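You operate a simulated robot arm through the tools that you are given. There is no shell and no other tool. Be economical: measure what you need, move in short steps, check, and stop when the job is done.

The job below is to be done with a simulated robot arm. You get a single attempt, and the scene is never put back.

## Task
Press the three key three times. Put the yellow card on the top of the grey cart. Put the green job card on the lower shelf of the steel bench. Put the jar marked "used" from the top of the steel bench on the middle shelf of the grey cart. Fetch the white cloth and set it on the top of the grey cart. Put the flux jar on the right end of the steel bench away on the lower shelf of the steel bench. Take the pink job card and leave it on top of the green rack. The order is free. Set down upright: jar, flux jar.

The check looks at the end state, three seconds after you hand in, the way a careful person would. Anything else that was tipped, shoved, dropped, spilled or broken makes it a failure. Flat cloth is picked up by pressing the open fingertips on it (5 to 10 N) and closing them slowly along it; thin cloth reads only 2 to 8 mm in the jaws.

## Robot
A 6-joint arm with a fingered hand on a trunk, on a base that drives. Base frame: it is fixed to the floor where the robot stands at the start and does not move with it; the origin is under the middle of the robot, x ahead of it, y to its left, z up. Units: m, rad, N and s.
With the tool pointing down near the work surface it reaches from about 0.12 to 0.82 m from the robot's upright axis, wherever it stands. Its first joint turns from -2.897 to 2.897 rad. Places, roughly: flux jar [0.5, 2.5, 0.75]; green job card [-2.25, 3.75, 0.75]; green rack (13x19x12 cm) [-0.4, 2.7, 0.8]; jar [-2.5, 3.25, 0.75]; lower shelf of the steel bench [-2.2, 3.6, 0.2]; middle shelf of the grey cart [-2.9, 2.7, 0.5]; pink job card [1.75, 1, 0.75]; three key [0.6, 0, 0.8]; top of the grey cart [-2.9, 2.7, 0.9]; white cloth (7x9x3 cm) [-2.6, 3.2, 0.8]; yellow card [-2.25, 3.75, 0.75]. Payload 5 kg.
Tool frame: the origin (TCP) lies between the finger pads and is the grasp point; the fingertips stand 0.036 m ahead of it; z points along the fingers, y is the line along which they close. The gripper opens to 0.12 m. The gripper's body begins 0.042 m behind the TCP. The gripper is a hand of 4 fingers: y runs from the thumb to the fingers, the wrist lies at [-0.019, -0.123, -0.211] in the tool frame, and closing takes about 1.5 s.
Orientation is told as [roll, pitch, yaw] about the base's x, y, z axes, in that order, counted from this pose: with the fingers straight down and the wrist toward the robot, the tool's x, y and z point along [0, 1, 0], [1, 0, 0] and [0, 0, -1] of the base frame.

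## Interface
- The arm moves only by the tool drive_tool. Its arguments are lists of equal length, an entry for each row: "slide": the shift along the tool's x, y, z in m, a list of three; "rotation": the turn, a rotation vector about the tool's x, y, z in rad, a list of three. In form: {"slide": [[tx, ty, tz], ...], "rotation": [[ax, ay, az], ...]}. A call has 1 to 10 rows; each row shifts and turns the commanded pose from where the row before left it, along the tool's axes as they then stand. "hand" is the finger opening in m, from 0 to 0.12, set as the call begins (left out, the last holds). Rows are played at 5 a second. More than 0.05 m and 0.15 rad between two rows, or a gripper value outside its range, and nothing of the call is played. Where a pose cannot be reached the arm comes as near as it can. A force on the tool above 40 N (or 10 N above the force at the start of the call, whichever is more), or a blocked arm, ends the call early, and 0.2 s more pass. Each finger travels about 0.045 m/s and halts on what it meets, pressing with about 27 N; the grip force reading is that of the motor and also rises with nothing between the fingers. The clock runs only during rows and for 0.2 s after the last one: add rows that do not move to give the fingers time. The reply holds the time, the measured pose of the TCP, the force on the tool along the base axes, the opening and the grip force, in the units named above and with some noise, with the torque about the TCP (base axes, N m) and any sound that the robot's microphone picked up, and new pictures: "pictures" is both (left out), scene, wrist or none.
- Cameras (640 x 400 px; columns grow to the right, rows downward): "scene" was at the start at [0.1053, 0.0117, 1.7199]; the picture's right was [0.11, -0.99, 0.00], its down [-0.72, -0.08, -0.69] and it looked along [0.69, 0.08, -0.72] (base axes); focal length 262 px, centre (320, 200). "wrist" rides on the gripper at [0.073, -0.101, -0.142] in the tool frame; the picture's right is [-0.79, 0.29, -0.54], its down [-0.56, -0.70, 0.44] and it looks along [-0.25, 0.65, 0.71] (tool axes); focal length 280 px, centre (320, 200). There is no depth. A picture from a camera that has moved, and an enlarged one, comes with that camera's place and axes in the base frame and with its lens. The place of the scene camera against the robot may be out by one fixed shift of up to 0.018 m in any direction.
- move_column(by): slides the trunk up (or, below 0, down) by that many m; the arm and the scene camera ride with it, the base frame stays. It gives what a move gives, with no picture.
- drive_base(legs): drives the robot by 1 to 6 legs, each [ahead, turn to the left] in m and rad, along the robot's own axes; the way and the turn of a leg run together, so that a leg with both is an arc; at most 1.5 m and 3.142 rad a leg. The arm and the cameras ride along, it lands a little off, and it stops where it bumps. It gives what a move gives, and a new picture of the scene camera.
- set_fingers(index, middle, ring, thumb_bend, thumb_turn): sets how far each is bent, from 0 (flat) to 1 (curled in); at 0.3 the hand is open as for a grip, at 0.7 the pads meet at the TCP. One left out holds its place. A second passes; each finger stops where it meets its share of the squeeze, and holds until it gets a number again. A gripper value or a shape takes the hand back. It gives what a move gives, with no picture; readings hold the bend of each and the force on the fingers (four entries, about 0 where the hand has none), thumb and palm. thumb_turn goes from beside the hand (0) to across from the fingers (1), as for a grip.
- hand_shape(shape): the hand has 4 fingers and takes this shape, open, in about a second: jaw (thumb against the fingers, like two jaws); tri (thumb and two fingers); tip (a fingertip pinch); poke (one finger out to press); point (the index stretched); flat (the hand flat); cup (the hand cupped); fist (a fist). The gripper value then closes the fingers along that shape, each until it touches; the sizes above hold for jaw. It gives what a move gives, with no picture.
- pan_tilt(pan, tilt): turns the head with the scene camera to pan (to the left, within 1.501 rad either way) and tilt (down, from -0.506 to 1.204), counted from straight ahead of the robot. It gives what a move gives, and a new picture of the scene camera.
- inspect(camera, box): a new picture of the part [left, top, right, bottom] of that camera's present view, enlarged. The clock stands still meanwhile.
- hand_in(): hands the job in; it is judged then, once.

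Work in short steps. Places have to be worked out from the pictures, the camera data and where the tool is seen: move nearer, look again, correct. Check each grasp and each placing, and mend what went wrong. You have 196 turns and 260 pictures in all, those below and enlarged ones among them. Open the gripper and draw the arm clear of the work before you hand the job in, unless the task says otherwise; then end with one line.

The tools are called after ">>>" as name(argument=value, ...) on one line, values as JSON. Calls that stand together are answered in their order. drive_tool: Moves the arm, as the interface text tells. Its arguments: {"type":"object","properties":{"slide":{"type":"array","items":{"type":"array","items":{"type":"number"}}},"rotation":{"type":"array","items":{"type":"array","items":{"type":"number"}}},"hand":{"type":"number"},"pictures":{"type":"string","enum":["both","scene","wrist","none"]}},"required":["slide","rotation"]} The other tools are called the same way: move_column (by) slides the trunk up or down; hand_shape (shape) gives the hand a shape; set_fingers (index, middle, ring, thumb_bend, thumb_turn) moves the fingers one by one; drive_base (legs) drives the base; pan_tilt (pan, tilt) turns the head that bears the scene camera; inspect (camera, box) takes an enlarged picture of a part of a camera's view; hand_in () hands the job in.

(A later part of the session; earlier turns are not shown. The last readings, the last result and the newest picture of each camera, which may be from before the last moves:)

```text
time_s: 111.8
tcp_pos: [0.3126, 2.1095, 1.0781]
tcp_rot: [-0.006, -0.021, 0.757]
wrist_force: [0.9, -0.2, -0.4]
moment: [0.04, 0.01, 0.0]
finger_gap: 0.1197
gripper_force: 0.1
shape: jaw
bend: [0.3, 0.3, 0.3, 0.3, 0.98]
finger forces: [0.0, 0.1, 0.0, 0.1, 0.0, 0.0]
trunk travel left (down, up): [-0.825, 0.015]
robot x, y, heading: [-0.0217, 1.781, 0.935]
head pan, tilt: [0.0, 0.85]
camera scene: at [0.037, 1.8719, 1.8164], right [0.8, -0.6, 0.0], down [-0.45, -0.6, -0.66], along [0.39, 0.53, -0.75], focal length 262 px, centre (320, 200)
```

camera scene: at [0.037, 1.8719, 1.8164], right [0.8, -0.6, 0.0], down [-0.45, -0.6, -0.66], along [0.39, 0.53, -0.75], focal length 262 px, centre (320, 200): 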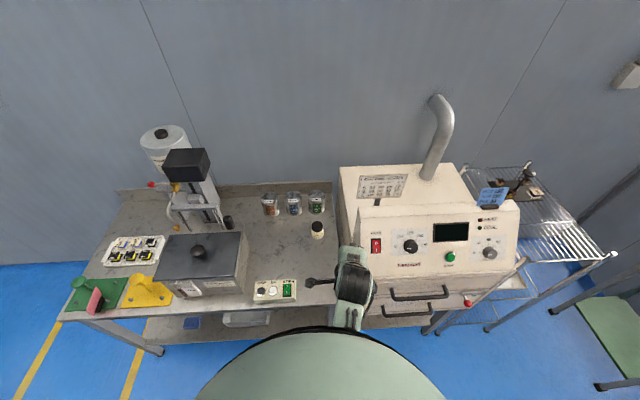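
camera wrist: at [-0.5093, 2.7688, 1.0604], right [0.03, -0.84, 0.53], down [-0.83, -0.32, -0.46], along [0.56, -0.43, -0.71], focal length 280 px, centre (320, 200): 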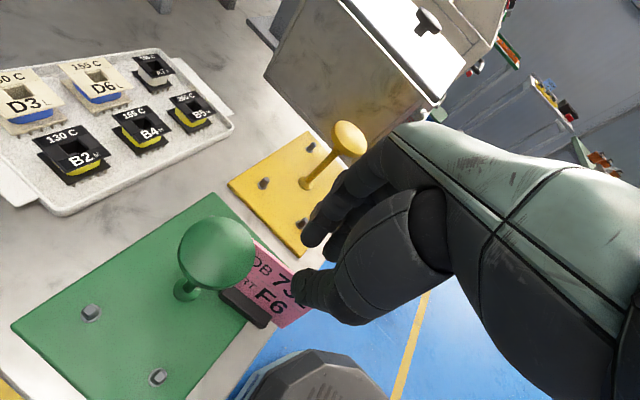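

The jar reads (0.447, 2.453) again. The hand is close to the oven, so I shift it left first, then drive 0.1 m ahead.

>>> drive_tool(slide=[[0.04, 0, 0], [0.04, 0, 0], [0.03, 0, 0], [0, 0, 0]], rotation=[[0, 0, 0], [0, 0, 0], [0, 0, 0], [0, 0, 0]], pictures="none")

>>> drive_base(legs=[[0.1, 0]])

>>> inspect(camera="wrist", box=[0, 0, 640, 400])

```text
time_s: 112.8
tcp_pos: [0.2355, 2.1917, 1.0788]
tcp_rot: [-0.005, -0.021, 0.758]
wrist_force: [0.1, 0.3, 0.5]
moment: [-0.02, 0.0, -0.01]
finger_gap: 0.1196
gripper_force: 0.0
shape: jaw
bend: [0.3, 0.3, 0.3, 0.3, 0.98]
finger forces: [0.0, 0.0, 0.0, 0.0, 0.1, 0.1]
trunk travel left (down, up): [-0.825, 0.015]
robot x, y, heading: [-0.0236, 1.7845, 0.938]
head pan, tilt: [0.0, 0.85]
```

```text
time_s: 114.0
tcp_pos: [0.2953, 2.2724, 1.0808]
tcp_rot: [-0.007, -0.021, 0.758]
wrist_force: [-0.4, 0.2, -0.4]
moment: [0.01, 0.03, 0.01]
finger_gap: 0.1196
gripper_force: 0.1
shape: jaw
bend: [0.3, 0.3, 0.3, 0.3, 0.98]
finger forces: [0.0, 0.0, 0.0, 0.1, 0.0, 0.0]
trunk travel left (down, up): [-0.825, 0.015]
robot x, y, heading: [0.0351, 1.8596, 0.931]
head pan, tilt: [0.0, 0.85]
camera scene: at [0.097, 1.9527, 1.8164], right [0.8, -0.6, 0.0], down [-0.45, -0.6, -0.66], along [0.39, 0.53, -0.75], focal length 262 px, centre (320, 200)
```

scene: 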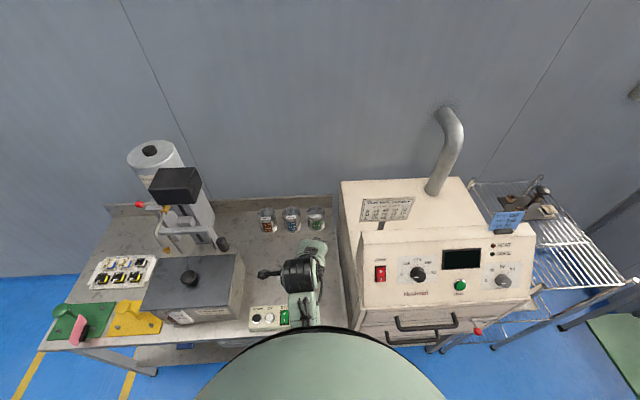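

```text
1.00 times, centred on (320, 200) of wrist (not enlarged: the box is as wide or as high as the picture)
camera zoom: at [0.1685, 2.2545, 1.2194], right [0.74, -0.38, 0.55], down [-0.12, -0.88, -0.45], along [0.66, 0.27, -0.7], focal length 280 px, centre (320, 200)
```

zoom: 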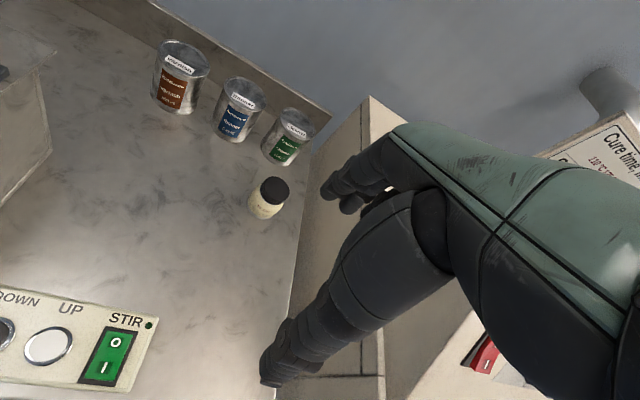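

Jar centre agrees at (0.453, 2.445), with the oven wall about 0.11 m to its right. I turn the tool to yaw ≈ 1.1 and move above the jar, slightly left-biased.

>>> drive_tool(slide=[[0, 0, 0], [0, 0, 0], [0, 0, 0], [-0.01, 0.04, 0.01], [-0.01, 0.045, 0.01], [-0.01, 0.045, 0.01], [-0.01, 0.045, 0.01], [-0.0085, 0.03, 0.02], [0, 0, 0]], rotation=[[0, 0, -0.115], [0, 0, -0.115], [0, 0, -0.115], [0, 0, 0], [0, 0, 0], [0, 0, 0], [0, 0, 0], [0, 0, 0], [0, 0, 0]], pictures="wrist")

```text
time_s: 116.0
tcp_pos: [0.4349, 2.4322, 1.0264]
tcp_rot: [-0.012, -0.018, 1.103]
wrist_force: [-0.3, 0.2, 0.3]
moment: [0.0, -0.02, -0.02]
finger_gap: 0.1198
gripper_force: 0.1
shape: jaw
bend: [0.3, 0.3, 0.3, 0.3, 0.98]
finger forces: [0.0, 0.1, 0.1, 0.0, 0.0, 0.0]
trunk travel left (down, up): [-0.825, 0.015]
robot x, y, heading: [0.0383, 1.8586, 0.933]
head pan, tilt: [0.0, 0.85]
camera wrist: at [0.3203, 2.3729, 1.1667], right [0.82, -0.11, 0.56], down [0.19, -0.87, -0.45], along [0.53, 0.48, -0.7], focal length 280 px, centre (320, 200)
```

wrist: 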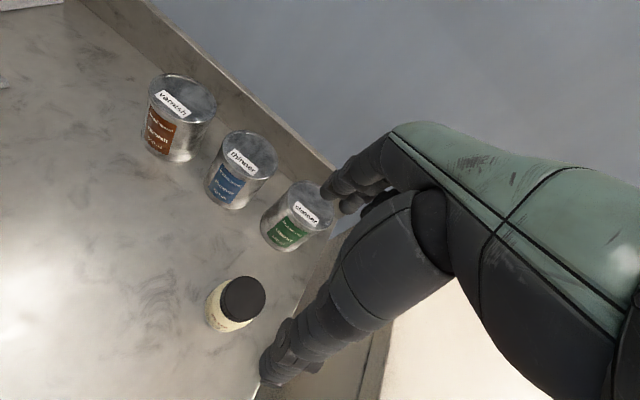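

Jar at (0.451, 2.447). I centre over it and descend to z≈0.88, then check.

>>> drive_tool(slide=[[0.007, 0.02, 0], [0, 0, 0.045], [0, 0, 0.045], [0, 0, 0.045], [0, 0, 0]], rotation=[[0, 0, 0], [0, 0, 0], [0, 0, 0], [0, 0, 0], [0, 0, 0]], pictures="wrist")

```text
time_s: 117.2
tcp_pos: [0.4367, 2.4571, 0.888]
tcp_rot: [-0.011, -0.019, 1.102]
wrist_force: [0.2, 0.4, -0.3]
moment: [0.0, 0.0, 0.01]
finger_gap: 0.1199
gripper_force: 0.0
shape: jaw
bend: [0.3, 0.3, 0.3, 0.3, 0.98]
finger forces: [0.1, 0.0, 0.0, 0.0, 0.0, 0.1]
trunk travel left (down, up): [-0.825, 0.015]
robot x, y, heading: [0.0377, 1.8662, 0.936]
head pan, tilt: [0.0, 0.85]
camera wrist: at [0.3231, 2.399, 1.0279], right [0.82, -0.11, 0.56], down [0.19, -0.87, -0.45], along [0.53, 0.48, -0.7], focal length 280 px, centre (320, 200)
```

wrist: 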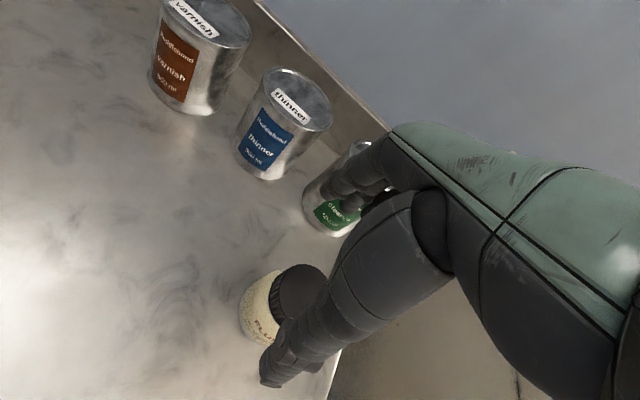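

Centred (jar at y≈0, x≈−0.02 in tool). I descend to z≈0.80 and check.

>>> drive_tool(slide=[[0, 0, 0.04], [0, 0, 0.03], [0, 0, 0.018], [0, 0, 0]], rotation=[[0, 0, 0], [0, 0, 0], [0, 0, 0], [0, 0, 0]], pictures="wrist")

```text
time_s: 118.2
tcp_pos: [0.4387, 2.459, 0.7992]
tcp_rot: [-0.011, -0.019, 1.102]
wrist_force: [0.1, 0.6, -0.4]
moment: [-0.02, -0.02, 0.01]
finger_gap: 0.1196
gripper_force: 0.1
shape: jaw
bend: [0.3, 0.3, 0.3, 0.3, 0.98]
finger forces: [0.1, 0.1, 0.0, 0.0, 0.1, 0.0]
trunk travel left (down, up): [-0.825, 0.015]
robot x, y, heading: [0.035, 1.863, 0.931]
head pan, tilt: [0.0, 0.85]
camera wrist: at [0.3257, 2.3995, 0.9383], right [0.82, -0.11, 0.56], down [0.19, -0.87, -0.45], along [0.53, 0.48, -0.7], focal length 280 px, centre (320, 200)
```

wrist: 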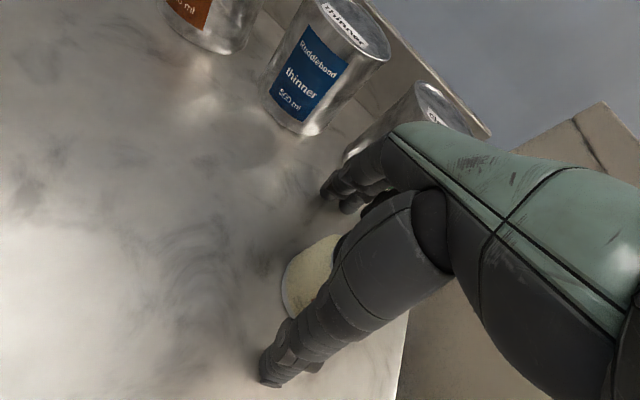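

The jar is between thumb and fingers. I close on it.

>>> drive_tool(slide=[[0, 0, 0], [0, 0, 0], [0, 0, 0], [0, 0, 0], [0, 0, 0], [0, 0, 0], [0, 0, 0]], rotation=[[0, 0, 0], [0, 0, 0], [0, 0, 0], [0, 0, 0], [0, 0, 0], [0, 0, 0], [0, 0, 0]], hand=0.0, pictures="wrist")

```text
time_s: 119.8
tcp_pos: [0.439, 2.4588, 0.7983]
tcp_rot: [-0.012, -0.017, 1.101]
wrist_force: [-0.1, 0.5, -0.7]
moment: [0.03, 0.04, 0.0]
finger_gap: 0.0453
gripper_force: 26.9
shape: jaw
bend: [0.72, 0.57, 0.62, 0.65, 0.99]
finger forces: [11.4, 7.5, 3.8, 0.0, 22.4, 0.0]
trunk travel left (down, up): [-0.825, 0.015]
robot x, y, heading: [0.0384, 1.863, 0.936]
head pan, tilt: [0.0, 0.85]
camera wrist: at [0.3258, 2.3996, 0.9382], right [0.82, -0.1, 0.56], down [0.19, -0.87, -0.45], along [0.53, 0.48, -0.7], focal length 280 px, centre (320, 200)
```

wrist: 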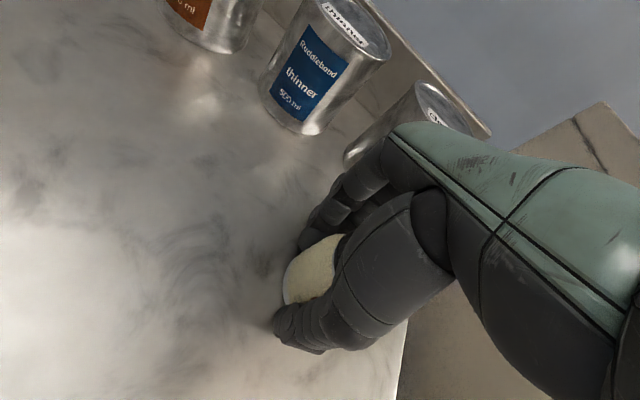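

Firm grip (gap 45 mm). I lift it straight up and draw it back toward the robot.

>>> drive_tool(slide=[[0, 0, -0.03], [0, 0, -0.04], [0, 0, -0.045], [0, 0, -0.045], [0, 0, -0.04], [0, -0.045, 0], [0, -0.045, 0], [0.01, -0.045, 0], [0.01, -0.04, 0], [0, 0, 0]], rotation=[[0, 0, 0], [0, 0, 0], [0, 0, 0], [0, 0, 0], [0, 0, 0], [0, 0, 0], [0, 0, 0], [0, 0, 0], [0, 0, 0], [0, 0, 0]], pictures="wrist")

```text
time_s: 122.0
tcp_pos: [0.3405, 2.3096, 0.9969]
tcp_rot: [-0.013, -0.015, 1.1]
wrist_force: [1.1, 0.5, -2.6]
moment: [0.03, 0.03, 0.0]
finger_gap: 0.0448
gripper_force: 27.1
shape: jaw
bend: [0.72, 0.58, 0.62, 0.65, 0.99]
finger forces: [11.5, 7.1, 4.0, 0.0, 22.5, 0.1]
trunk travel left (down, up): [-0.825, 0.015]
robot x, y, heading: [0.0394, 1.8662, 0.934]
head pan, tilt: [0.0, 0.85]
camera wrist: at [0.2276, 2.2508, 1.1362], right [0.82, -0.1, 0.56], down [0.19, -0.87, -0.45], along [0.53, 0.48, -0.7], focal length 280 px, centre (320, 200)
```

wrist: 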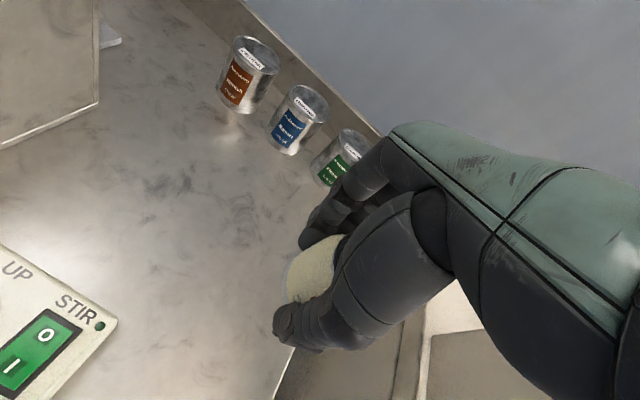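

The jar is held. I retract a bit more and drive around the middle bench toward the left bench, stopping short of the final turn.

>>> drive_tool(slide=[[0.02, -0.04, -0.02], [0.02, -0.04, -0.02], [0, 0, 0]], rotation=[[0, 0, 0], [0, 0, 0], [0, 0, 0]], pictures="none")

>>> pan_tilt(pan=0.6, tilt=0.7)

>>> drive_base(legs=[[-0.3, 0], [0, 1.578], [1.2, 0], [0, -0.545], [0.7, 0]])

```text
time_s: 122.8
tcp_pos: [0.2673, 2.2575, 1.0322]
tcp_rot: [-0.011, -0.015, 1.1]
wrist_force: [0.1, -0.1, -2.5]
moment: [0.04, 0.06, -0.02]
finger_gap: 0.0449
gripper_force: 27.0
shape: jaw
bend: [0.72, 0.58, 0.63, 0.65, 0.99]
finger forces: [11.4, 7.1, 4.2, 0.0, 22.6, 0.0]
trunk travel left (down, up): [-0.825, 0.015]
robot x, y, heading: [0.0398, 1.8607, 0.933]
head pan, tilt: [0.0, 0.85]
```

```text
time_s: 123.8
tcp_pos: [0.2673, 2.2578, 1.0328]
tcp_rot: [-0.013, -0.018, 1.101]
wrist_force: [-0.6, -0.2, -2.7]
moment: [0.06, 0.04, -0.02]
finger_gap: 0.045
gripper_force: 27.0
shape: jaw
bend: [0.72, 0.58, 0.63, 0.65, 0.99]
finger forces: [11.5, 7.0, 4.1, 0.0, 22.6, 0.1]
trunk travel left (down, up): [-0.825, 0.015]
robot x, y, heading: [0.0376, 1.8609, 0.935]
head pan, tilt: [0.6, 0.7]
camera scene: at [0.0544, 1.9757, 1.8286], right [1.0, -0.04, 0.0], down [-0.02, -0.64, -0.76], along [0.03, 0.76, -0.64], focal length 262 px, centre (320, 200)
```

scene: 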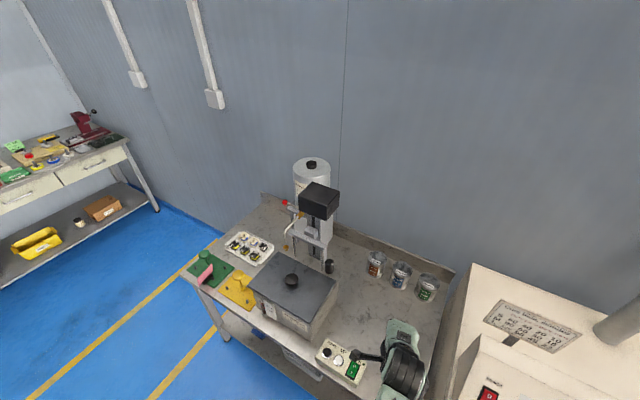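

```text
time_s: 142.7
tcp_pos: [-1.6944, 3.3199, 1.0334]
tcp_rot: [-0.012, -0.015, 2.183]
wrist_force: [1.0, 0.7, -2.3]
moment: [0.02, 0.05, -0.02]
finger_gap: 0.0445
gripper_force: 26.8
shape: jaw
bend: [0.72, 0.58, 0.63, 0.65, 0.99]
finger forces: [11.7, 6.8, 4.3, 0.0, 22.0, 0.0]
trunk travel left (down, up): [-0.825, 0.015]
robot x, y, heading: [-1.4544, 2.937, 2.015]
head pan, tilt: [0.6, 0.7]
camera scene: at [-1.5457, 3.0057, 1.8287], right [0.5, 0.86, 0.0], down [0.56, -0.32, -0.76], along [-0.66, 0.38, -0.64], focal length 262 px, centre (320, 200)
```

scene: 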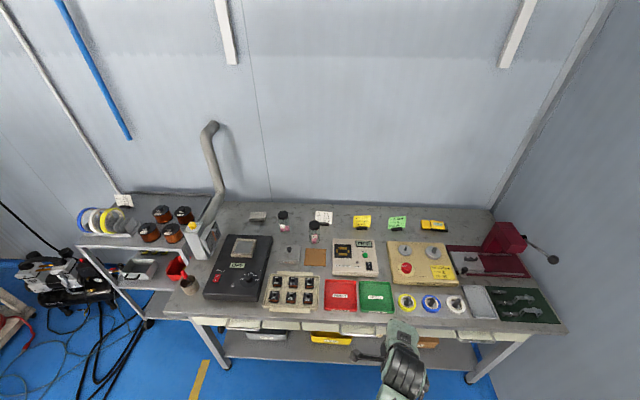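

Excellent view of the left bench. I enlarge both halves to identify jars, cards and cloth.

>>> inspect(camera="scene", box=[160, 190, 350, 320])

>>> inspect(camera="scene", box=[320, 190, 570, 350])

>>> inspect(camera="scene", box=[70, 180, 250, 320])

```text
3.08 times, centred on (255, 255) of scene
camera zoom: at [-1.5457, 3.0057, 1.8287], right [0.5, 0.86, 0.0], down [0.56, -0.32, -0.76], along [-0.66, 0.38, -0.64], focal length 805 px, centre (520, 31)
```

zoom: 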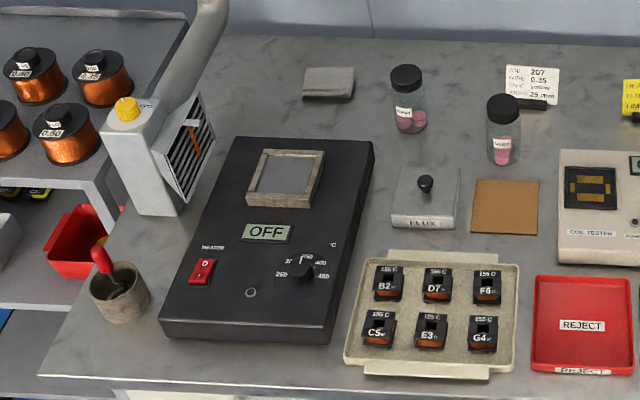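

```text
2.50 times, centred on (445, 270) of scene
camera zoom: at [-1.5457, 3.0057, 1.8287], right [0.5, 0.86, 0.0], down [0.56, -0.32, -0.76], along [-0.66, 0.38, -0.64], focal length 654 px, centre (8, 25)
```

zoom: 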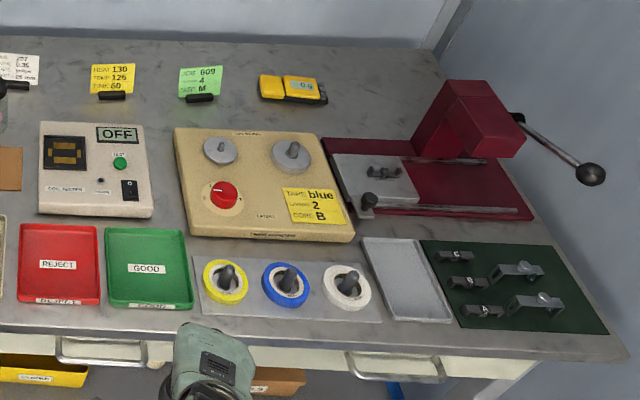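

```text
2.86 times, centred on (160, 250) of scene
camera zoom: at [-1.5457, 3.0057, 1.8287], right [0.5, 0.86, 0.0], down [0.56, -0.32, -0.76], along [-0.66, 0.38, -0.64], focal length 747 px, centre (777, 57)
```

zoom: 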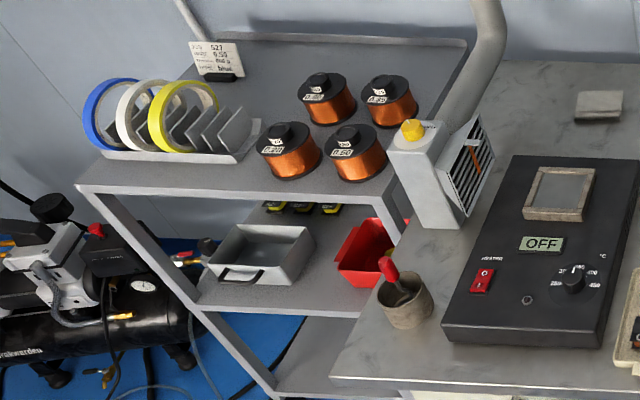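

Cards, two glass jars and the cloth are at the back of this bench. First the flux jar: I turn to face the bench and lower the column so the head can see the lower shelf.

>>> drive_base(legs=[[0, 0.57]])

>>> move_column(by=-0.6)

>>> pan_tilt(pan=0, tilt=0.65)

```text
time_s: 144.9
tcp_pos: [-1.8632, 3.135, 1.0325]
tcp_rot: [-0.013, -0.018, 2.74]
wrist_force: [-0.2, 0.2, -2.8]
moment: [0.01, 0.0, 0.0]
finger_gap: 0.0444
gripper_force: 26.8
shape: jaw
bend: [0.72, 0.58, 0.63, 0.66, 0.99]
finger forces: [11.7, 6.8, 4.0, 0.0, 21.9, 0.0]
trunk travel left (down, up): [-0.825, 0.015]
robot x, y, heading: [-1.4544, 2.9357, 2.568]
head pan, tilt: [0.6, 0.7]
camera scene: at [-1.5697, 2.9498, 1.8286], right [-0.03, 1.0, 0.0], down [0.64, 0.02, -0.76], along [-0.76, -0.02, -0.64], focal length 262 px, centre (320, 200)
```

scene: 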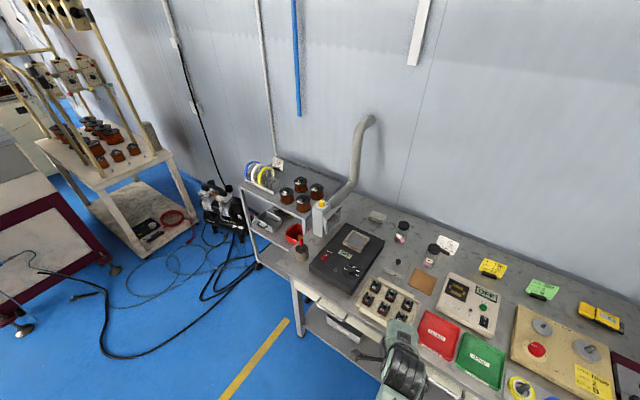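

```text
refused: -0.6 is not a number from -0.4 to 0.4
```

```text
time_s: 145.9
tcp_pos: [-1.8639, 3.1348, 1.0324]
tcp_rot: [-0.013, -0.019, 2.741]
wrist_force: [0.4, 0.0, -2.7]
moment: [-0.02, 0.01, 0.01]
finger_gap: 0.0444
gripper_force: 27.1
shape: jaw
bend: [0.72, 0.58, 0.63, 0.66, 0.99]
finger forces: [11.8, 6.8, 4.0, 0.0, 21.9, 0.0]
trunk travel left (down, up): [-0.825, 0.015]
robot x, y, heading: [-1.4565, 2.9336, 2.569]
head pan, tilt: [0.0, 0.649]
camera scene: at [-1.558, 2.9991, 1.833], right [0.54, 0.84, 0.0], down [0.51, -0.33, -0.8], along [-0.67, 0.43, -0.6], focal length 262 px, centre (320, 200)
```

scene: 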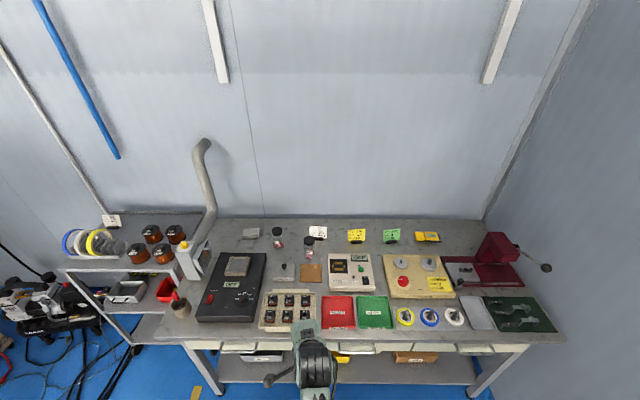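

Facing the bench squarely. I lower the column in two steps and view the shelf.

>>> move_column(by=-0.4)

>>> move_column(by=-0.25)

>>> pan_tilt(pan=0, tilt=0.7)

>>> inspect(camera="wrist", box=[0, 0, 640, 400])

```text
time_s: 149.7
tcp_pos: [-1.8638, 3.1347, 0.6329]
tcp_rot: [-0.013, -0.017, 2.74]
wrist_force: [-0.6, -0.3, -2.8]
moment: [0.01, 0.06, 0.01]
finger_gap: 0.0444
gripper_force: 26.7
shape: jaw
bend: [0.72, 0.58, 0.63, 0.66, 0.99]
finger forces: [11.8, 6.8, 4.2, 0.0, 21.9, 0.0]
trunk travel left (down, up): [-0.425, 0.415]
robot x, y, heading: [-1.4579, 2.9313, 2.569]
head pan, tilt: [0.0, 0.649]
```

```text
time_s: 152.3
tcp_pos: [-1.8642, 3.1344, 0.3823]
tcp_rot: [-0.012, -0.017, 2.739]
wrist_force: [0.9, 0.4, -2.4]
moment: [0.01, 0.05, -0.02]
finger_gap: 0.0446
gripper_force: 26.7
shape: jaw
bend: [0.72, 0.58, 0.63, 0.66, 0.99]
finger forces: [11.8, 6.8, 4.2, 0.1, 21.9, 0.0]
trunk travel left (down, up): [-0.175, 0.665]
robot x, y, heading: [-1.4547, 2.9339, 2.573]
head pan, tilt: [0.0, 0.649]
```

```text
time_s: 152.9
tcp_pos: [-1.8622, 3.1349, 0.3822]
tcp_rot: [-0.012, -0.017, 2.741]
wrist_force: [-0.4, -0.1, -1.5]
moment: [-0.05, 0.02, -0.01]
finger_gap: 0.0443
gripper_force: 27.2
shape: jaw
bend: [0.72, 0.58, 0.63, 0.66, 0.99]
finger forces: [11.8, 6.8, 4.2, 0.0, 21.9, 0.0]
trunk travel left (down, up): [-0.175, 0.665]
robot x, y, heading: [-1.4571, 2.9352, 2.577]
head pan, tilt: [0.0, 0.7]
camera scene: at [-1.5563, 2.9981, 1.1787], right [0.54, 0.84, 0.0], down [0.54, -0.35, -0.77], along [-0.64, 0.41, -0.64], focal length 262 px, centre (320, 200)
```

scene: 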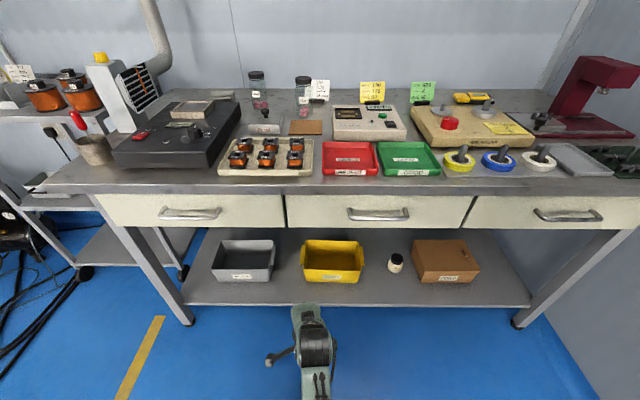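

```text
1.00 times, centred on (320, 200) of wrist (not enlarged: the box is as wide or as high as the picture)
camera zoom: at [-1.7972, 3.0265, 0.5225], right [0.05, 0.83, 0.56], down [0.86, 0.25, -0.45], along [-0.51, 0.5, -0.7], focal length 280 px, centre (320, 200)
```

zoom: 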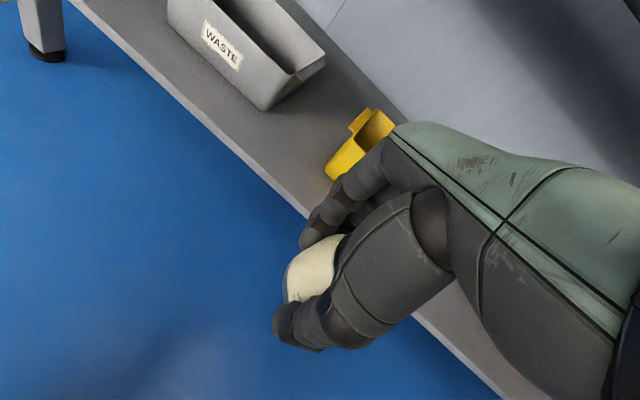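

The lower shelf is clearly visible with a 12 cm gap between the grey and yellow bins (u-gap near (−2.12, 3.17)). I'll set the flux jar at the front of that gap. First I square the yaw and move laterally in front of it.

>>> drive_tool(slide=[[0, 0, 0], [0.035, 0, 0], [0.035, 0.02, 0], [0.035, 0.03, 0], [0, 0.02, 0.02], [0, 0, 0]], rotation=[[0, 0, 0.147], [0, 0, 0], [0, 0, 0], [0, 0, 0], [0, 0, 0], [0, 0, 0]], pictures="wrist")

```text
time_s: 154.3
tcp_pos: [-1.9766, 3.0816, 0.3628]
tcp_rot: [-0.011, -0.019, 2.592]
wrist_force: [0.0, -0.9, -2.8]
moment: [-0.02, 0.05, -0.01]
finger_gap: 0.0444
gripper_force: 27.6
shape: jaw
bend: [0.72, 0.58, 0.63, 0.66, 0.99]
finger forces: [12.0, 6.8, 4.3, 0.0, 22.0, 0.0]
trunk travel left (down, up): [-0.175, 0.665]
robot x, y, heading: [-1.4573, 2.9316, 2.573]
head pan, tilt: [0.0, 0.7]
camera wrist: at [-1.9285, 2.9641, 0.5021], right [0.17, 0.81, 0.56], down [0.88, 0.12, -0.45], along [-0.43, 0.57, -0.7], focal length 280 px, centre (320, 200)
```

wrist: 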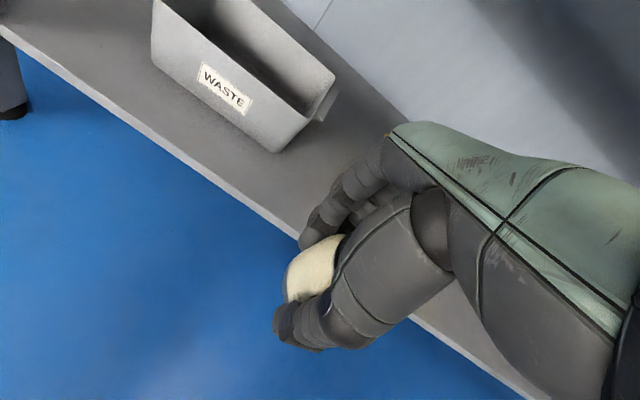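

Shelf edge and bin positions agree with the head view. I lower slightly, then move forward into the gap.

>>> drive_tool(slide=[[0, 0, 0.03], [0, 0, 0.02], [0, 0.04, 0], [0, 0.04, 0], [0, 0.04, 0], [0, 0.04, 0], [0, 0, 0]], rotation=[[0, 0, 0], [0, 0, 0], [0, 0, 0], [0, 0, 0], [0, 0, 0], [0, 0, 0], [0, 0, 0]], pictures="both")

```text
time_s: 155.9
tcp_pos: [-2.1131, 3.1628, 0.3165]
tcp_rot: [-0.011, -0.02, 2.593]
wrist_force: [-0.5, 0.5, -2.6]
moment: [-0.06, 0.08, 0.01]
finger_gap: 0.0444
gripper_force: 27.0
shape: jaw
bend: [0.72, 0.58, 0.63, 0.66, 0.99]
finger forces: [11.8, 6.9, 4.6, 0.0, 22.1, 0.1]
trunk travel left (down, up): [-0.175, 0.665]
robot x, y, heading: [-1.456, 2.9332, 2.57]
head pan, tilt: [0.0, 0.7]
camera scene: at [-1.5565, 2.9981, 1.1786], right [0.54, 0.84, 0.0], down [0.54, -0.35, -0.76], along [-0.64, 0.41, -0.64], focal length 262 px, centre (320, 200)
camera wrist: at [-2.0625, 3.0463, 0.4569], right [0.17, 0.81, 0.56], down [0.88, 0.12, -0.45], along [-0.43, 0.57, -0.7], focal length 280 px, centre (320, 200)
```

scene: 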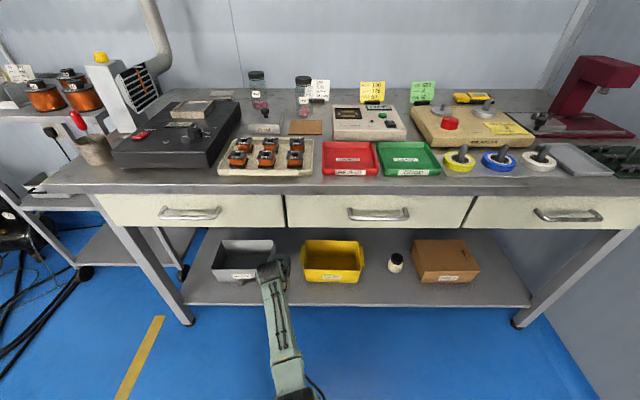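
wrist: 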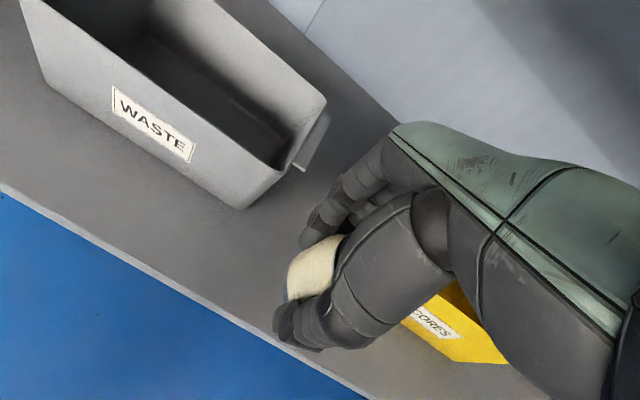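

The jar is over the shelf in the gap. I lower toward contact (expected near z 0.25).

>>> drive_tool(slide=[[0, 0, 0.025], [0, 0, 0.02], [0, 0, 0.008], [0, 0, 0]], rotation=[[0, 0, 0], [0, 0, 0], [0, 0, 0], [0, 0, 0]], pictures="wrist")

```text
time_s: 156.9
tcp_pos: [-2.1151, 3.1653, 0.2638]
tcp_rot: [-0.011, -0.019, 2.594]
wrist_force: [0.0, -0.3, -2.4]
moment: [0.0, 0.05, 0.0]
finger_gap: 0.0445
gripper_force: 26.6
shape: jaw
bend: [0.72, 0.58, 0.63, 0.66, 0.99]
finger forces: [11.7, 6.9, 4.6, 0.0, 22.1, 0.0]
trunk travel left (down, up): [-0.175, 0.665]
robot x, y, heading: [-1.4528, 2.9358, 2.575]
head pan, tilt: [0.0, 0.7]
camera wrist: at [-2.0655, 3.0485, 0.4024], right [0.17, 0.81, 0.56], down [0.88, 0.12, -0.45], along [-0.43, 0.57, -0.7], focal length 280 px, centre (320, 200)
```

wrist: 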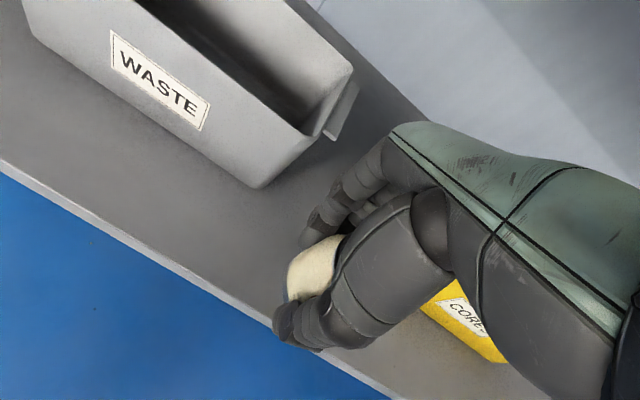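

No contact yet. I continue in small steps until the vertical force changes.

>>> drive_tool(slide=[[0, 0, 0.006], [0, 0, 0.005], [0, 0, 0]], rotation=[[0, 0, 0], [0, 0, 0], [0, 0, 0]], pictures="none")

>>> drive_tool(slide=[[0, 0, 0.004], [0, 0, 0]], rotation=[[0, 0, 0], [0, 0, 0]], pictures="none")

```text
time_s: 157.7
tcp_pos: [-2.1145, 3.1664, 0.2521]
tcp_rot: [-0.011, -0.019, 2.593]
wrist_force: [0.2, 0.4, -2.9]
moment: [-0.03, 0.06, 0.01]
finger_gap: 0.044
gripper_force: 26.8
shape: jaw
bend: [0.72, 0.58, 0.63, 0.66, 0.99]
finger forces: [11.8, 6.9, 4.5, 0.0, 22.1, 0.0]
trunk travel left (down, up): [-0.175, 0.665]
robot x, y, heading: [-1.4588, 2.9331, 2.573]
head pan, tilt: [0.0, 0.7]
```

```text
time_s: 158.3
tcp_pos: [-2.1165, 3.167, 0.2479]
tcp_rot: [-0.009, -0.019, 2.594]
wrist_force: [1.0, -0.2, -2.5]
moment: [0.0, 0.07, -0.01]
finger_gap: 0.0443
gripper_force: 27.4
shape: jaw
bend: [0.72, 0.58, 0.63, 0.66, 0.99]
finger forces: [11.6, 6.9, 4.7, 0.1, 22.1, 0.0]
trunk travel left (down, up): [-0.175, 0.665]
robot x, y, heading: [-1.4512, 2.9316, 2.572]
head pan, tilt: [0.0, 0.7]
```

Still free; continue in 4 mm steps.

>>> drive_tool(slide=[[0, 0, 0.004], [0, 0, 0]], rotation=[[0, 0, 0], [0, 0, 0]], pictures="none")

>>> drive_tool(slide=[[0, 0, 0.004], [0, 0, 0]], rotation=[[0, 0, 0], [0, 0, 0]], pictures="none")

```text
time_s: 158.9
tcp_pos: [-2.1162, 3.166, 0.2444]
tcp_rot: [-0.012, -0.017, 2.593]
wrist_force: [0.0, -0.3, -1.4]
moment: [0.01, 0.06, 0.0]
finger_gap: 0.0442
gripper_force: 26.5
shape: jaw
bend: [0.72, 0.58, 0.63, 0.66, 0.99]
finger forces: [11.7, 6.9, 4.6, 0.0, 22.2, 0.1]
trunk travel left (down, up): [-0.175, 0.665]
robot x, y, heading: [-1.4568, 2.9336, 2.569]
head pan, tilt: [0.0, 0.7]
```

```text
time_s: 159.5
tcp_pos: [-2.1162, 3.1674, 0.24]
tcp_rot: [-0.01, -0.019, 2.594]
wrist_force: [0.3, 0.3, -3.1]
moment: [-0.02, 0.05, 0.03]
finger_gap: 0.044
gripper_force: 26.9
shape: jaw
bend: [0.72, 0.58, 0.63, 0.66, 0.99]
finger forces: [11.6, 6.8, 4.6, 0.0, 22.0, 0.0]
trunk travel left (down, up): [-0.175, 0.665]
robot x, y, heading: [-1.4524, 2.9354, 2.569]
head pan, tilt: [0.0, 0.7]
```

Shelf probably lies near 0.18. Continue.

>>> drive_tool(slide=[[0, 0, 0.005], [0, 0, 0]], rotation=[[0, 0, 0], [0, 0, 0]], pictures="none")

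>>> drive_tool(slide=[[0, 0, 0.005], [0, 0, 0]], rotation=[[0, 0, 0], [0, 0, 0]], pictures="none")

```text
time_s: 160.1
tcp_pos: [-2.1177, 3.1667, 0.2341]
tcp_rot: [-0.012, -0.017, 2.594]
wrist_force: [0.4, -1.3, -1.7]
moment: [0.0, 0.06, 0.01]
finger_gap: 0.0447
gripper_force: 27.0
shape: jaw
bend: [0.72, 0.58, 0.63, 0.66, 0.99]
finger forces: [11.6, 6.9, 4.5, 0.1, 22.1, 0.0]
trunk travel left (down, up): [-0.175, 0.665]
robot x, y, heading: [-1.4521, 2.9354, 2.573]
head pan, tilt: [0.0, 0.7]
```

```text
time_s: 160.7
tcp_pos: [-2.1172, 3.1677, 0.2308]
tcp_rot: [-0.011, -0.018, 2.594]
wrist_force: [0.3, -0.2, -1.5]
moment: [-0.02, 0.07, 0.0]
finger_gap: 0.0444
gripper_force: 26.5
shape: jaw
bend: [0.72, 0.58, 0.63, 0.66, 0.99]
finger forces: [11.6, 7.0, 4.6, 0.0, 22.1, 0.1]
trunk travel left (down, up): [-0.175, 0.665]
robot x, y, heading: [-1.4585, 2.9322, 2.565]
head pan, tilt: [0.0, 0.7]
```

Still hanging freely (−1.5 to −2.5 N). Two more steps.

>>> drive_tool(slide=[[0, 0, 0.005], [0, 0, 0]], rotation=[[0, 0, 0], [0, 0, 0]], pictures="none")

>>> drive_tool(slide=[[0, 0, 0.004], [0, 0, 0]], rotation=[[0, 0, 0], [0, 0, 0]], pictures="none")

>>> inspect(camera="wrist", box=[160, 170, 480, 400])

```text
time_s: 161.3
tcp_pos: [-2.1165, 3.1671, 0.2265]
tcp_rot: [-0.01, -0.017, 2.596]
wrist_force: [0.5, -0.7, -2.2]
moment: [-0.02, 0.03, 0.03]
finger_gap: 0.0443
gripper_force: 27.0
shape: jaw
bend: [0.72, 0.58, 0.63, 0.66, 0.99]
finger forces: [11.6, 6.9, 4.7, 0.0, 22.0, 0.1]
trunk travel left (down, up): [-0.175, 0.665]
robot x, y, heading: [-1.4556, 2.9324, 2.57]
head pan, tilt: [0.0, 0.7]
```

```text
time_s: 161.9
tcp_pos: [-2.1153, 3.1698, 0.2207]
tcp_rot: [-0.009, -0.019, 2.592]
wrist_force: [-0.3, 1.5, -2.5]
moment: [-0.03, 0.06, 0.01]
finger_gap: 0.0444
gripper_force: 27.1
shape: jaw
bend: [0.72, 0.58, 0.63, 0.66, 0.99]
finger forces: [11.7, 6.9, 4.6, 0.0, 22.1, 0.1]
trunk travel left (down, up): [-0.175, 0.665]
robot x, y, heading: [-1.4558, 2.9331, 2.573]
head pan, tilt: [0.0, 0.7]
```

```text
1.74 times, centred on (320, 285) of wrist
camera zoom: at [-2.0667, 3.0515, 0.3609], right [0.17, 0.81, 0.56], down [0.88, 0.12, -0.45], along [-0.43, 0.57, -0.7], focal length 488 px, centre (320, 52)
```

zoom: 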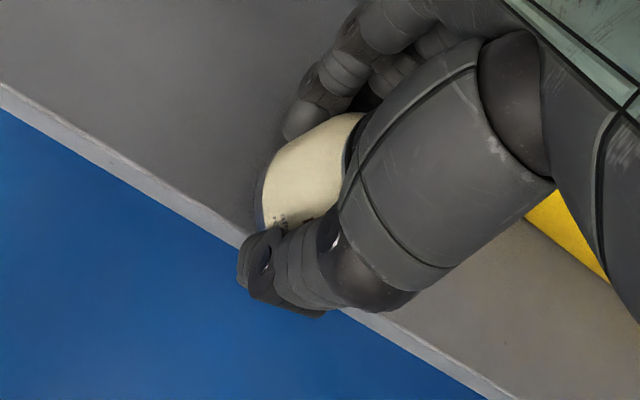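

Jar looks very near the shelf. Continue lowering.

>>> drive_tool(slide=[[0, 0, 0.005], [0, 0, 0]], rotation=[[0, 0, 0], [0, 0, 0]], pictures="none")

>>> drive_tool(slide=[[0, 0, 0.004], [0, 0, 0]], rotation=[[0, 0, 0], [0, 0, 0]], pictures="none")

```text
time_s: 162.5
tcp_pos: [-2.1159, 3.1686, 0.2149]
tcp_rot: [-0.011, -0.02, 2.594]
wrist_force: [0.2, 0.6, -2.4]
moment: [-0.04, 0.05, -0.02]
finger_gap: 0.0444
gripper_force: 27.1
shape: jaw
bend: [0.72, 0.58, 0.63, 0.66, 0.99]
finger forces: [11.6, 6.9, 4.6, 0.1, 22.0, 0.1]
trunk travel left (down, up): [-0.175, 0.665]
robot x, y, heading: [-1.4515, 2.9292, 2.572]
head pan, tilt: [0.0, 0.7]
```

```text
time_s: 163.1
tcp_pos: [-2.1144, 3.1674, 0.2103]
tcp_rot: [-0.01, -0.02, 2.595]
wrist_force: [-0.2, -0.5, -2.7]
moment: [-0.01, 0.05, -0.06]
finger_gap: 0.0444
gripper_force: 27.2
shape: jaw
bend: [0.72, 0.58, 0.63, 0.66, 0.99]
finger forces: [11.7, 6.9, 4.7, 0.0, 22.0, 0.0]
trunk travel left (down, up): [-0.175, 0.665]
robot x, y, heading: [-1.4573, 2.9317, 2.566]
head pan, tilt: [0.0, 0.7]
```

Continue with three more small steps.

>>> drive_tool(slide=[[0, 0, 0.005], [0, 0, 0]], rotation=[[0, 0, 0], [0, 0, 0]], pictures="none")

>>> drive_tool(slide=[[0, 0, 0.004], [0, 0, 0]], rotation=[[0, 0, 0], [0, 0, 0]], pictures="none")

>>> drive_tool(slide=[[0, 0, 0.004], [0, 0, 0]], rotation=[[0, 0, 0], [0, 0, 0]], pictures="wrist")

```text
time_s: 163.7
tcp_pos: [-2.1161, 3.1683, 0.2082]
tcp_rot: [-0.008, -0.02, 2.594]
wrist_force: [0.3, 0.8, 5.7]
moment: [-0.03, -0.16, 0.01]
finger_gap: 0.0446
gripper_force: 27.7
shape: jaw
bend: [0.72, 0.58, 0.63, 0.66, 0.99]
finger forces: [11.7, 7.0, 5.3, 0.1, 22.9, 0.0]
trunk travel left (down, up): [-0.175, 0.665]
robot x, y, heading: [-1.453, 2.9331, 2.569]
head pan, tilt: [0.0, 0.7]
```

```text
time_s: 164.3
tcp_pos: [-2.1163, 3.1686, 0.2073]
tcp_rot: [-0.009, -0.026, 2.593]
wrist_force: [3.6, -1.0, 25.5]
moment: [-0.19, -0.6, -0.05]
finger_gap: 0.0448
gripper_force: 27.5
shape: jaw
bend: [0.72, 0.58, 0.63, 0.66, 0.99]
finger forces: [12.0, 7.2, 5.3, 0.1, 26.2, 0.1]
trunk travel left (down, up): [-0.175, 0.665]
robot x, y, heading: [-1.4527, 2.9337, 2.573]
head pan, tilt: [0.0, 0.7]
```

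```text
time_s: 164.9
tcp_pos: [-2.1216, 3.1699, 0.2058]
tcp_rot: [-0.005, -0.033, 2.595]
wrist_force: [4.5, -2.3, 19.8]
moment: [-0.22, -0.59, 0.02]
finger_gap: 0.0447
gripper_force: 27.0
shape: jaw
bend: [0.72, 0.59, 0.63, 0.66, 0.99]
finger forces: [12.1, 6.6, 4.7, 0.1, 25.8, 0.0]
trunk travel left (down, up): [-0.175, 0.665]
robot x, y, heading: [-1.4522, 2.9331, 2.574]
head pan, tilt: [0.0, 0.7]
stopped in row 2: the force on the tool passed its limit at 41 N (the readings are from after the stop); the commanded pose is now the measured one
camera wrist: at [-2.0695, 3.052, 0.3448], right [0.18, 0.81, 0.56], down [0.88, 0.12, -0.46], along [-0.44, 0.57, -0.69], focal length 280 px, centre (320, 200)
```

wrist: 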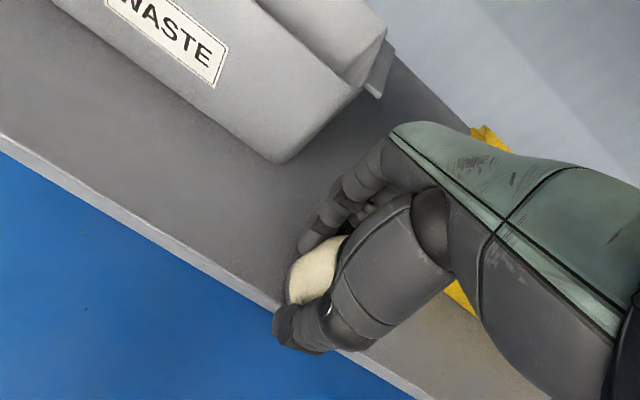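

Contact at z≈0.208 (shelf ≈ 0.16). I back up 2 mm and open modestly.

>>> drive_tool(slide=[[0, 0, -0.002], [0, 0, 0], [0, 0, 0], [0, 0, 0], [0, 0, 0]], rotation=[[0, 0, 0], [0, 0, 0], [0, 0, 0], [0, 0, 0], [0, 0, 0]], hand=0.085, pictures="wrist")

```text
time_s: 166.1
tcp_pos: [-2.1188, 3.1686, 0.2058]
tcp_rot: [-0.008, -0.027, 2.593]
wrist_force: [3.0, -2.8, 15.3]
moment: [0.24, 0.66, 0.07]
finger_gap: 0.0824
gripper_force: 0.1
shape: jaw
bend: [0.28, 0.37, 0.35, 0.59, 0.99]
finger forces: [10.8, 4.8, 0.1, 0.1, 0.0, 0.0]
trunk travel left (down, up): [-0.175, 0.665]
robot x, y, heading: [-1.4549, 2.9335, 2.574]
head pan, tilt: [0.0, 0.7]
camera wrist: at [-2.068, 3.0518, 0.3446], right [0.18, 0.81, 0.56], down [0.88, 0.12, -0.46], along [-0.44, 0.57, -0.69], focal length 280 px, centre (320, 200)
```

wrist: 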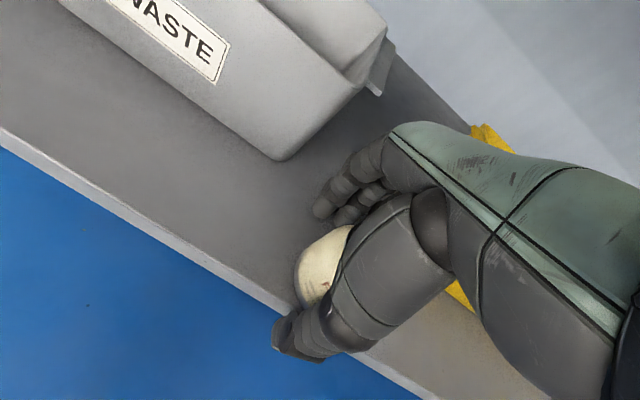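

Released; the fingertips rest on the shelf. I lift straight up 9 cm and check the jar.

>>> drive_tool(slide=[[0, 0, -0.01], [0, 0, -0.02], [0, 0, -0.03], [0, 0, -0.03], [0, 0, 0]], rotation=[[0, 0, 0], [0, 0, 0], [0, 0, 0], [0, 0, 0], [0, 0, 0]], pictures="wrist")

```text
time_s: 167.3
tcp_pos: [-2.1189, 3.1646, 0.2966]
tcp_rot: [-0.006, -0.026, 2.592]
wrist_force: [-0.1, -0.2, -0.2]
moment: [-0.04, -0.01, -0.03]
finger_gap: 0.0846
gripper_force: 0.1
shape: jaw
bend: [0.27, 0.37, 0.35, 0.59, 0.99]
finger forces: [0.1, 0.0, 0.1, 0.0, 0.1, 0.0]
trunk travel left (down, up): [-0.175, 0.665]
robot x, y, heading: [-1.4557, 2.9334, 2.569]
head pan, tilt: [0.0, 0.7]
camera wrist: at [-2.0683, 3.0477, 0.4343], right [0.18, 0.81, 0.55], down [0.88, 0.12, -0.46], along [-0.44, 0.57, -0.7], focal length 280 px, centre (320, 200)
```

wrist: 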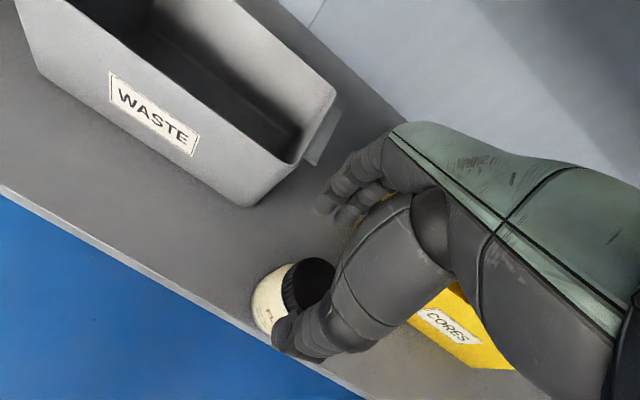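

The jar stands upright on the lower shelf. I raise a little more and back the hand out.

>>> drive_tool(slide=[[0, 0, -0.03], [0, -0.045, 0], [0, -0.045, 0], [0, -0.045, 0], [0, -0.045, 0], [0, -0.03, 0], [0, 0, 0]], rotation=[[0, 0, 0], [0, 0, 0], [0, 0, 0], [0, 0, 0], [0, 0, 0], [0, 0, 0], [0, 0, 0]], hand=0.12, pictures="scene")

```text
time_s: 168.9
tcp_pos: [-1.939, 3.0574, 0.3213]
tcp_rot: [-0.009, -0.027, 2.593]
wrist_force: [0.1, 0.4, 1.1]
moment: [-0.04, -0.02, 0.01]
finger_gap: 0.1197
gripper_force: 0.1
shape: jaw
bend: [0.3, 0.3, 0.3, 0.3, 0.98]
finger forces: [0.1, 0.1, 0.1, 0.1, 0.1, 0.2]
trunk travel left (down, up): [-0.175, 0.665]
robot x, y, heading: [-1.4516, 2.9338, 2.57]
head pan, tilt: [0.0, 0.7]
camera scene: at [-1.5561, 2.998, 1.1787], right [0.54, 0.84, 0.0], down [0.54, -0.35, -0.76], along [-0.64, 0.41, -0.64], focal length 262 px, centre (320, 200)
```

scene: 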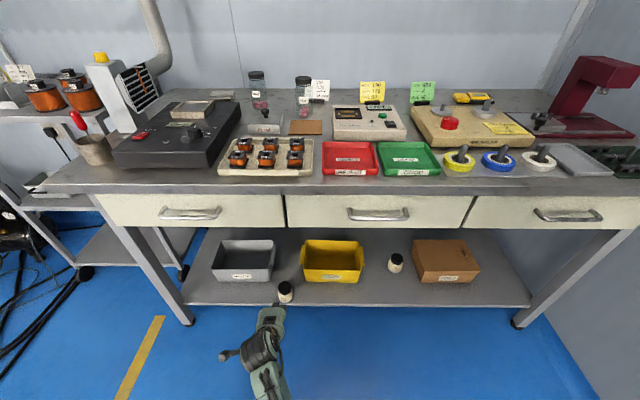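

Flux jar placed. Now I enlarge the jar labels and the cards.

>>> inspect(camera="scene", box=[230, 60, 340, 130])

>>> inspect(camera="scene", box=[340, 70, 510, 170])

```text
5.71 times, centred on (285, 95) of scene
camera zoom: at [-1.5561, 2.998, 1.1787], right [0.54, 0.84, 0.0], down [0.54, -0.35, -0.76], along [-0.64, 0.41, -0.64], focal length 1494 px, centre (520, 800)
```

zoom: 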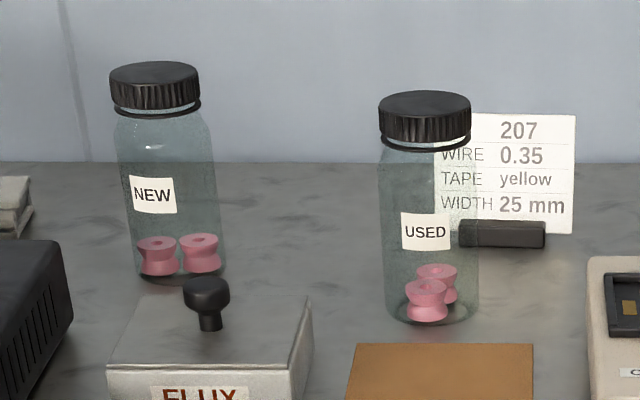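

```text
3.76 times, centred on (425, 120) of scene
camera zoom: at [-1.5561, 2.998, 1.1787], right [0.54, 0.84, 0.0], down [0.54, -0.35, -0.76], along [-0.64, 0.41, -0.64], focal length 984 px, centre (-75, 501)
```

zoom: 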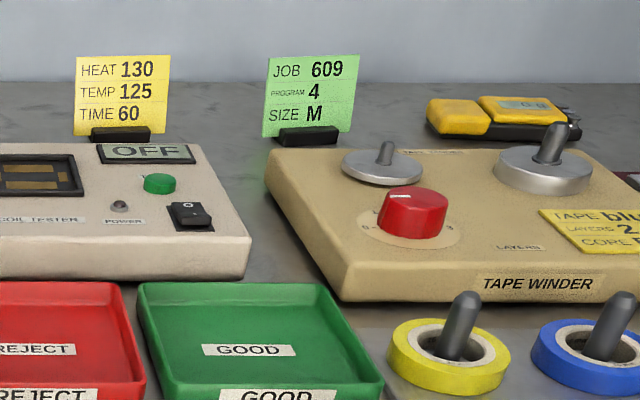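

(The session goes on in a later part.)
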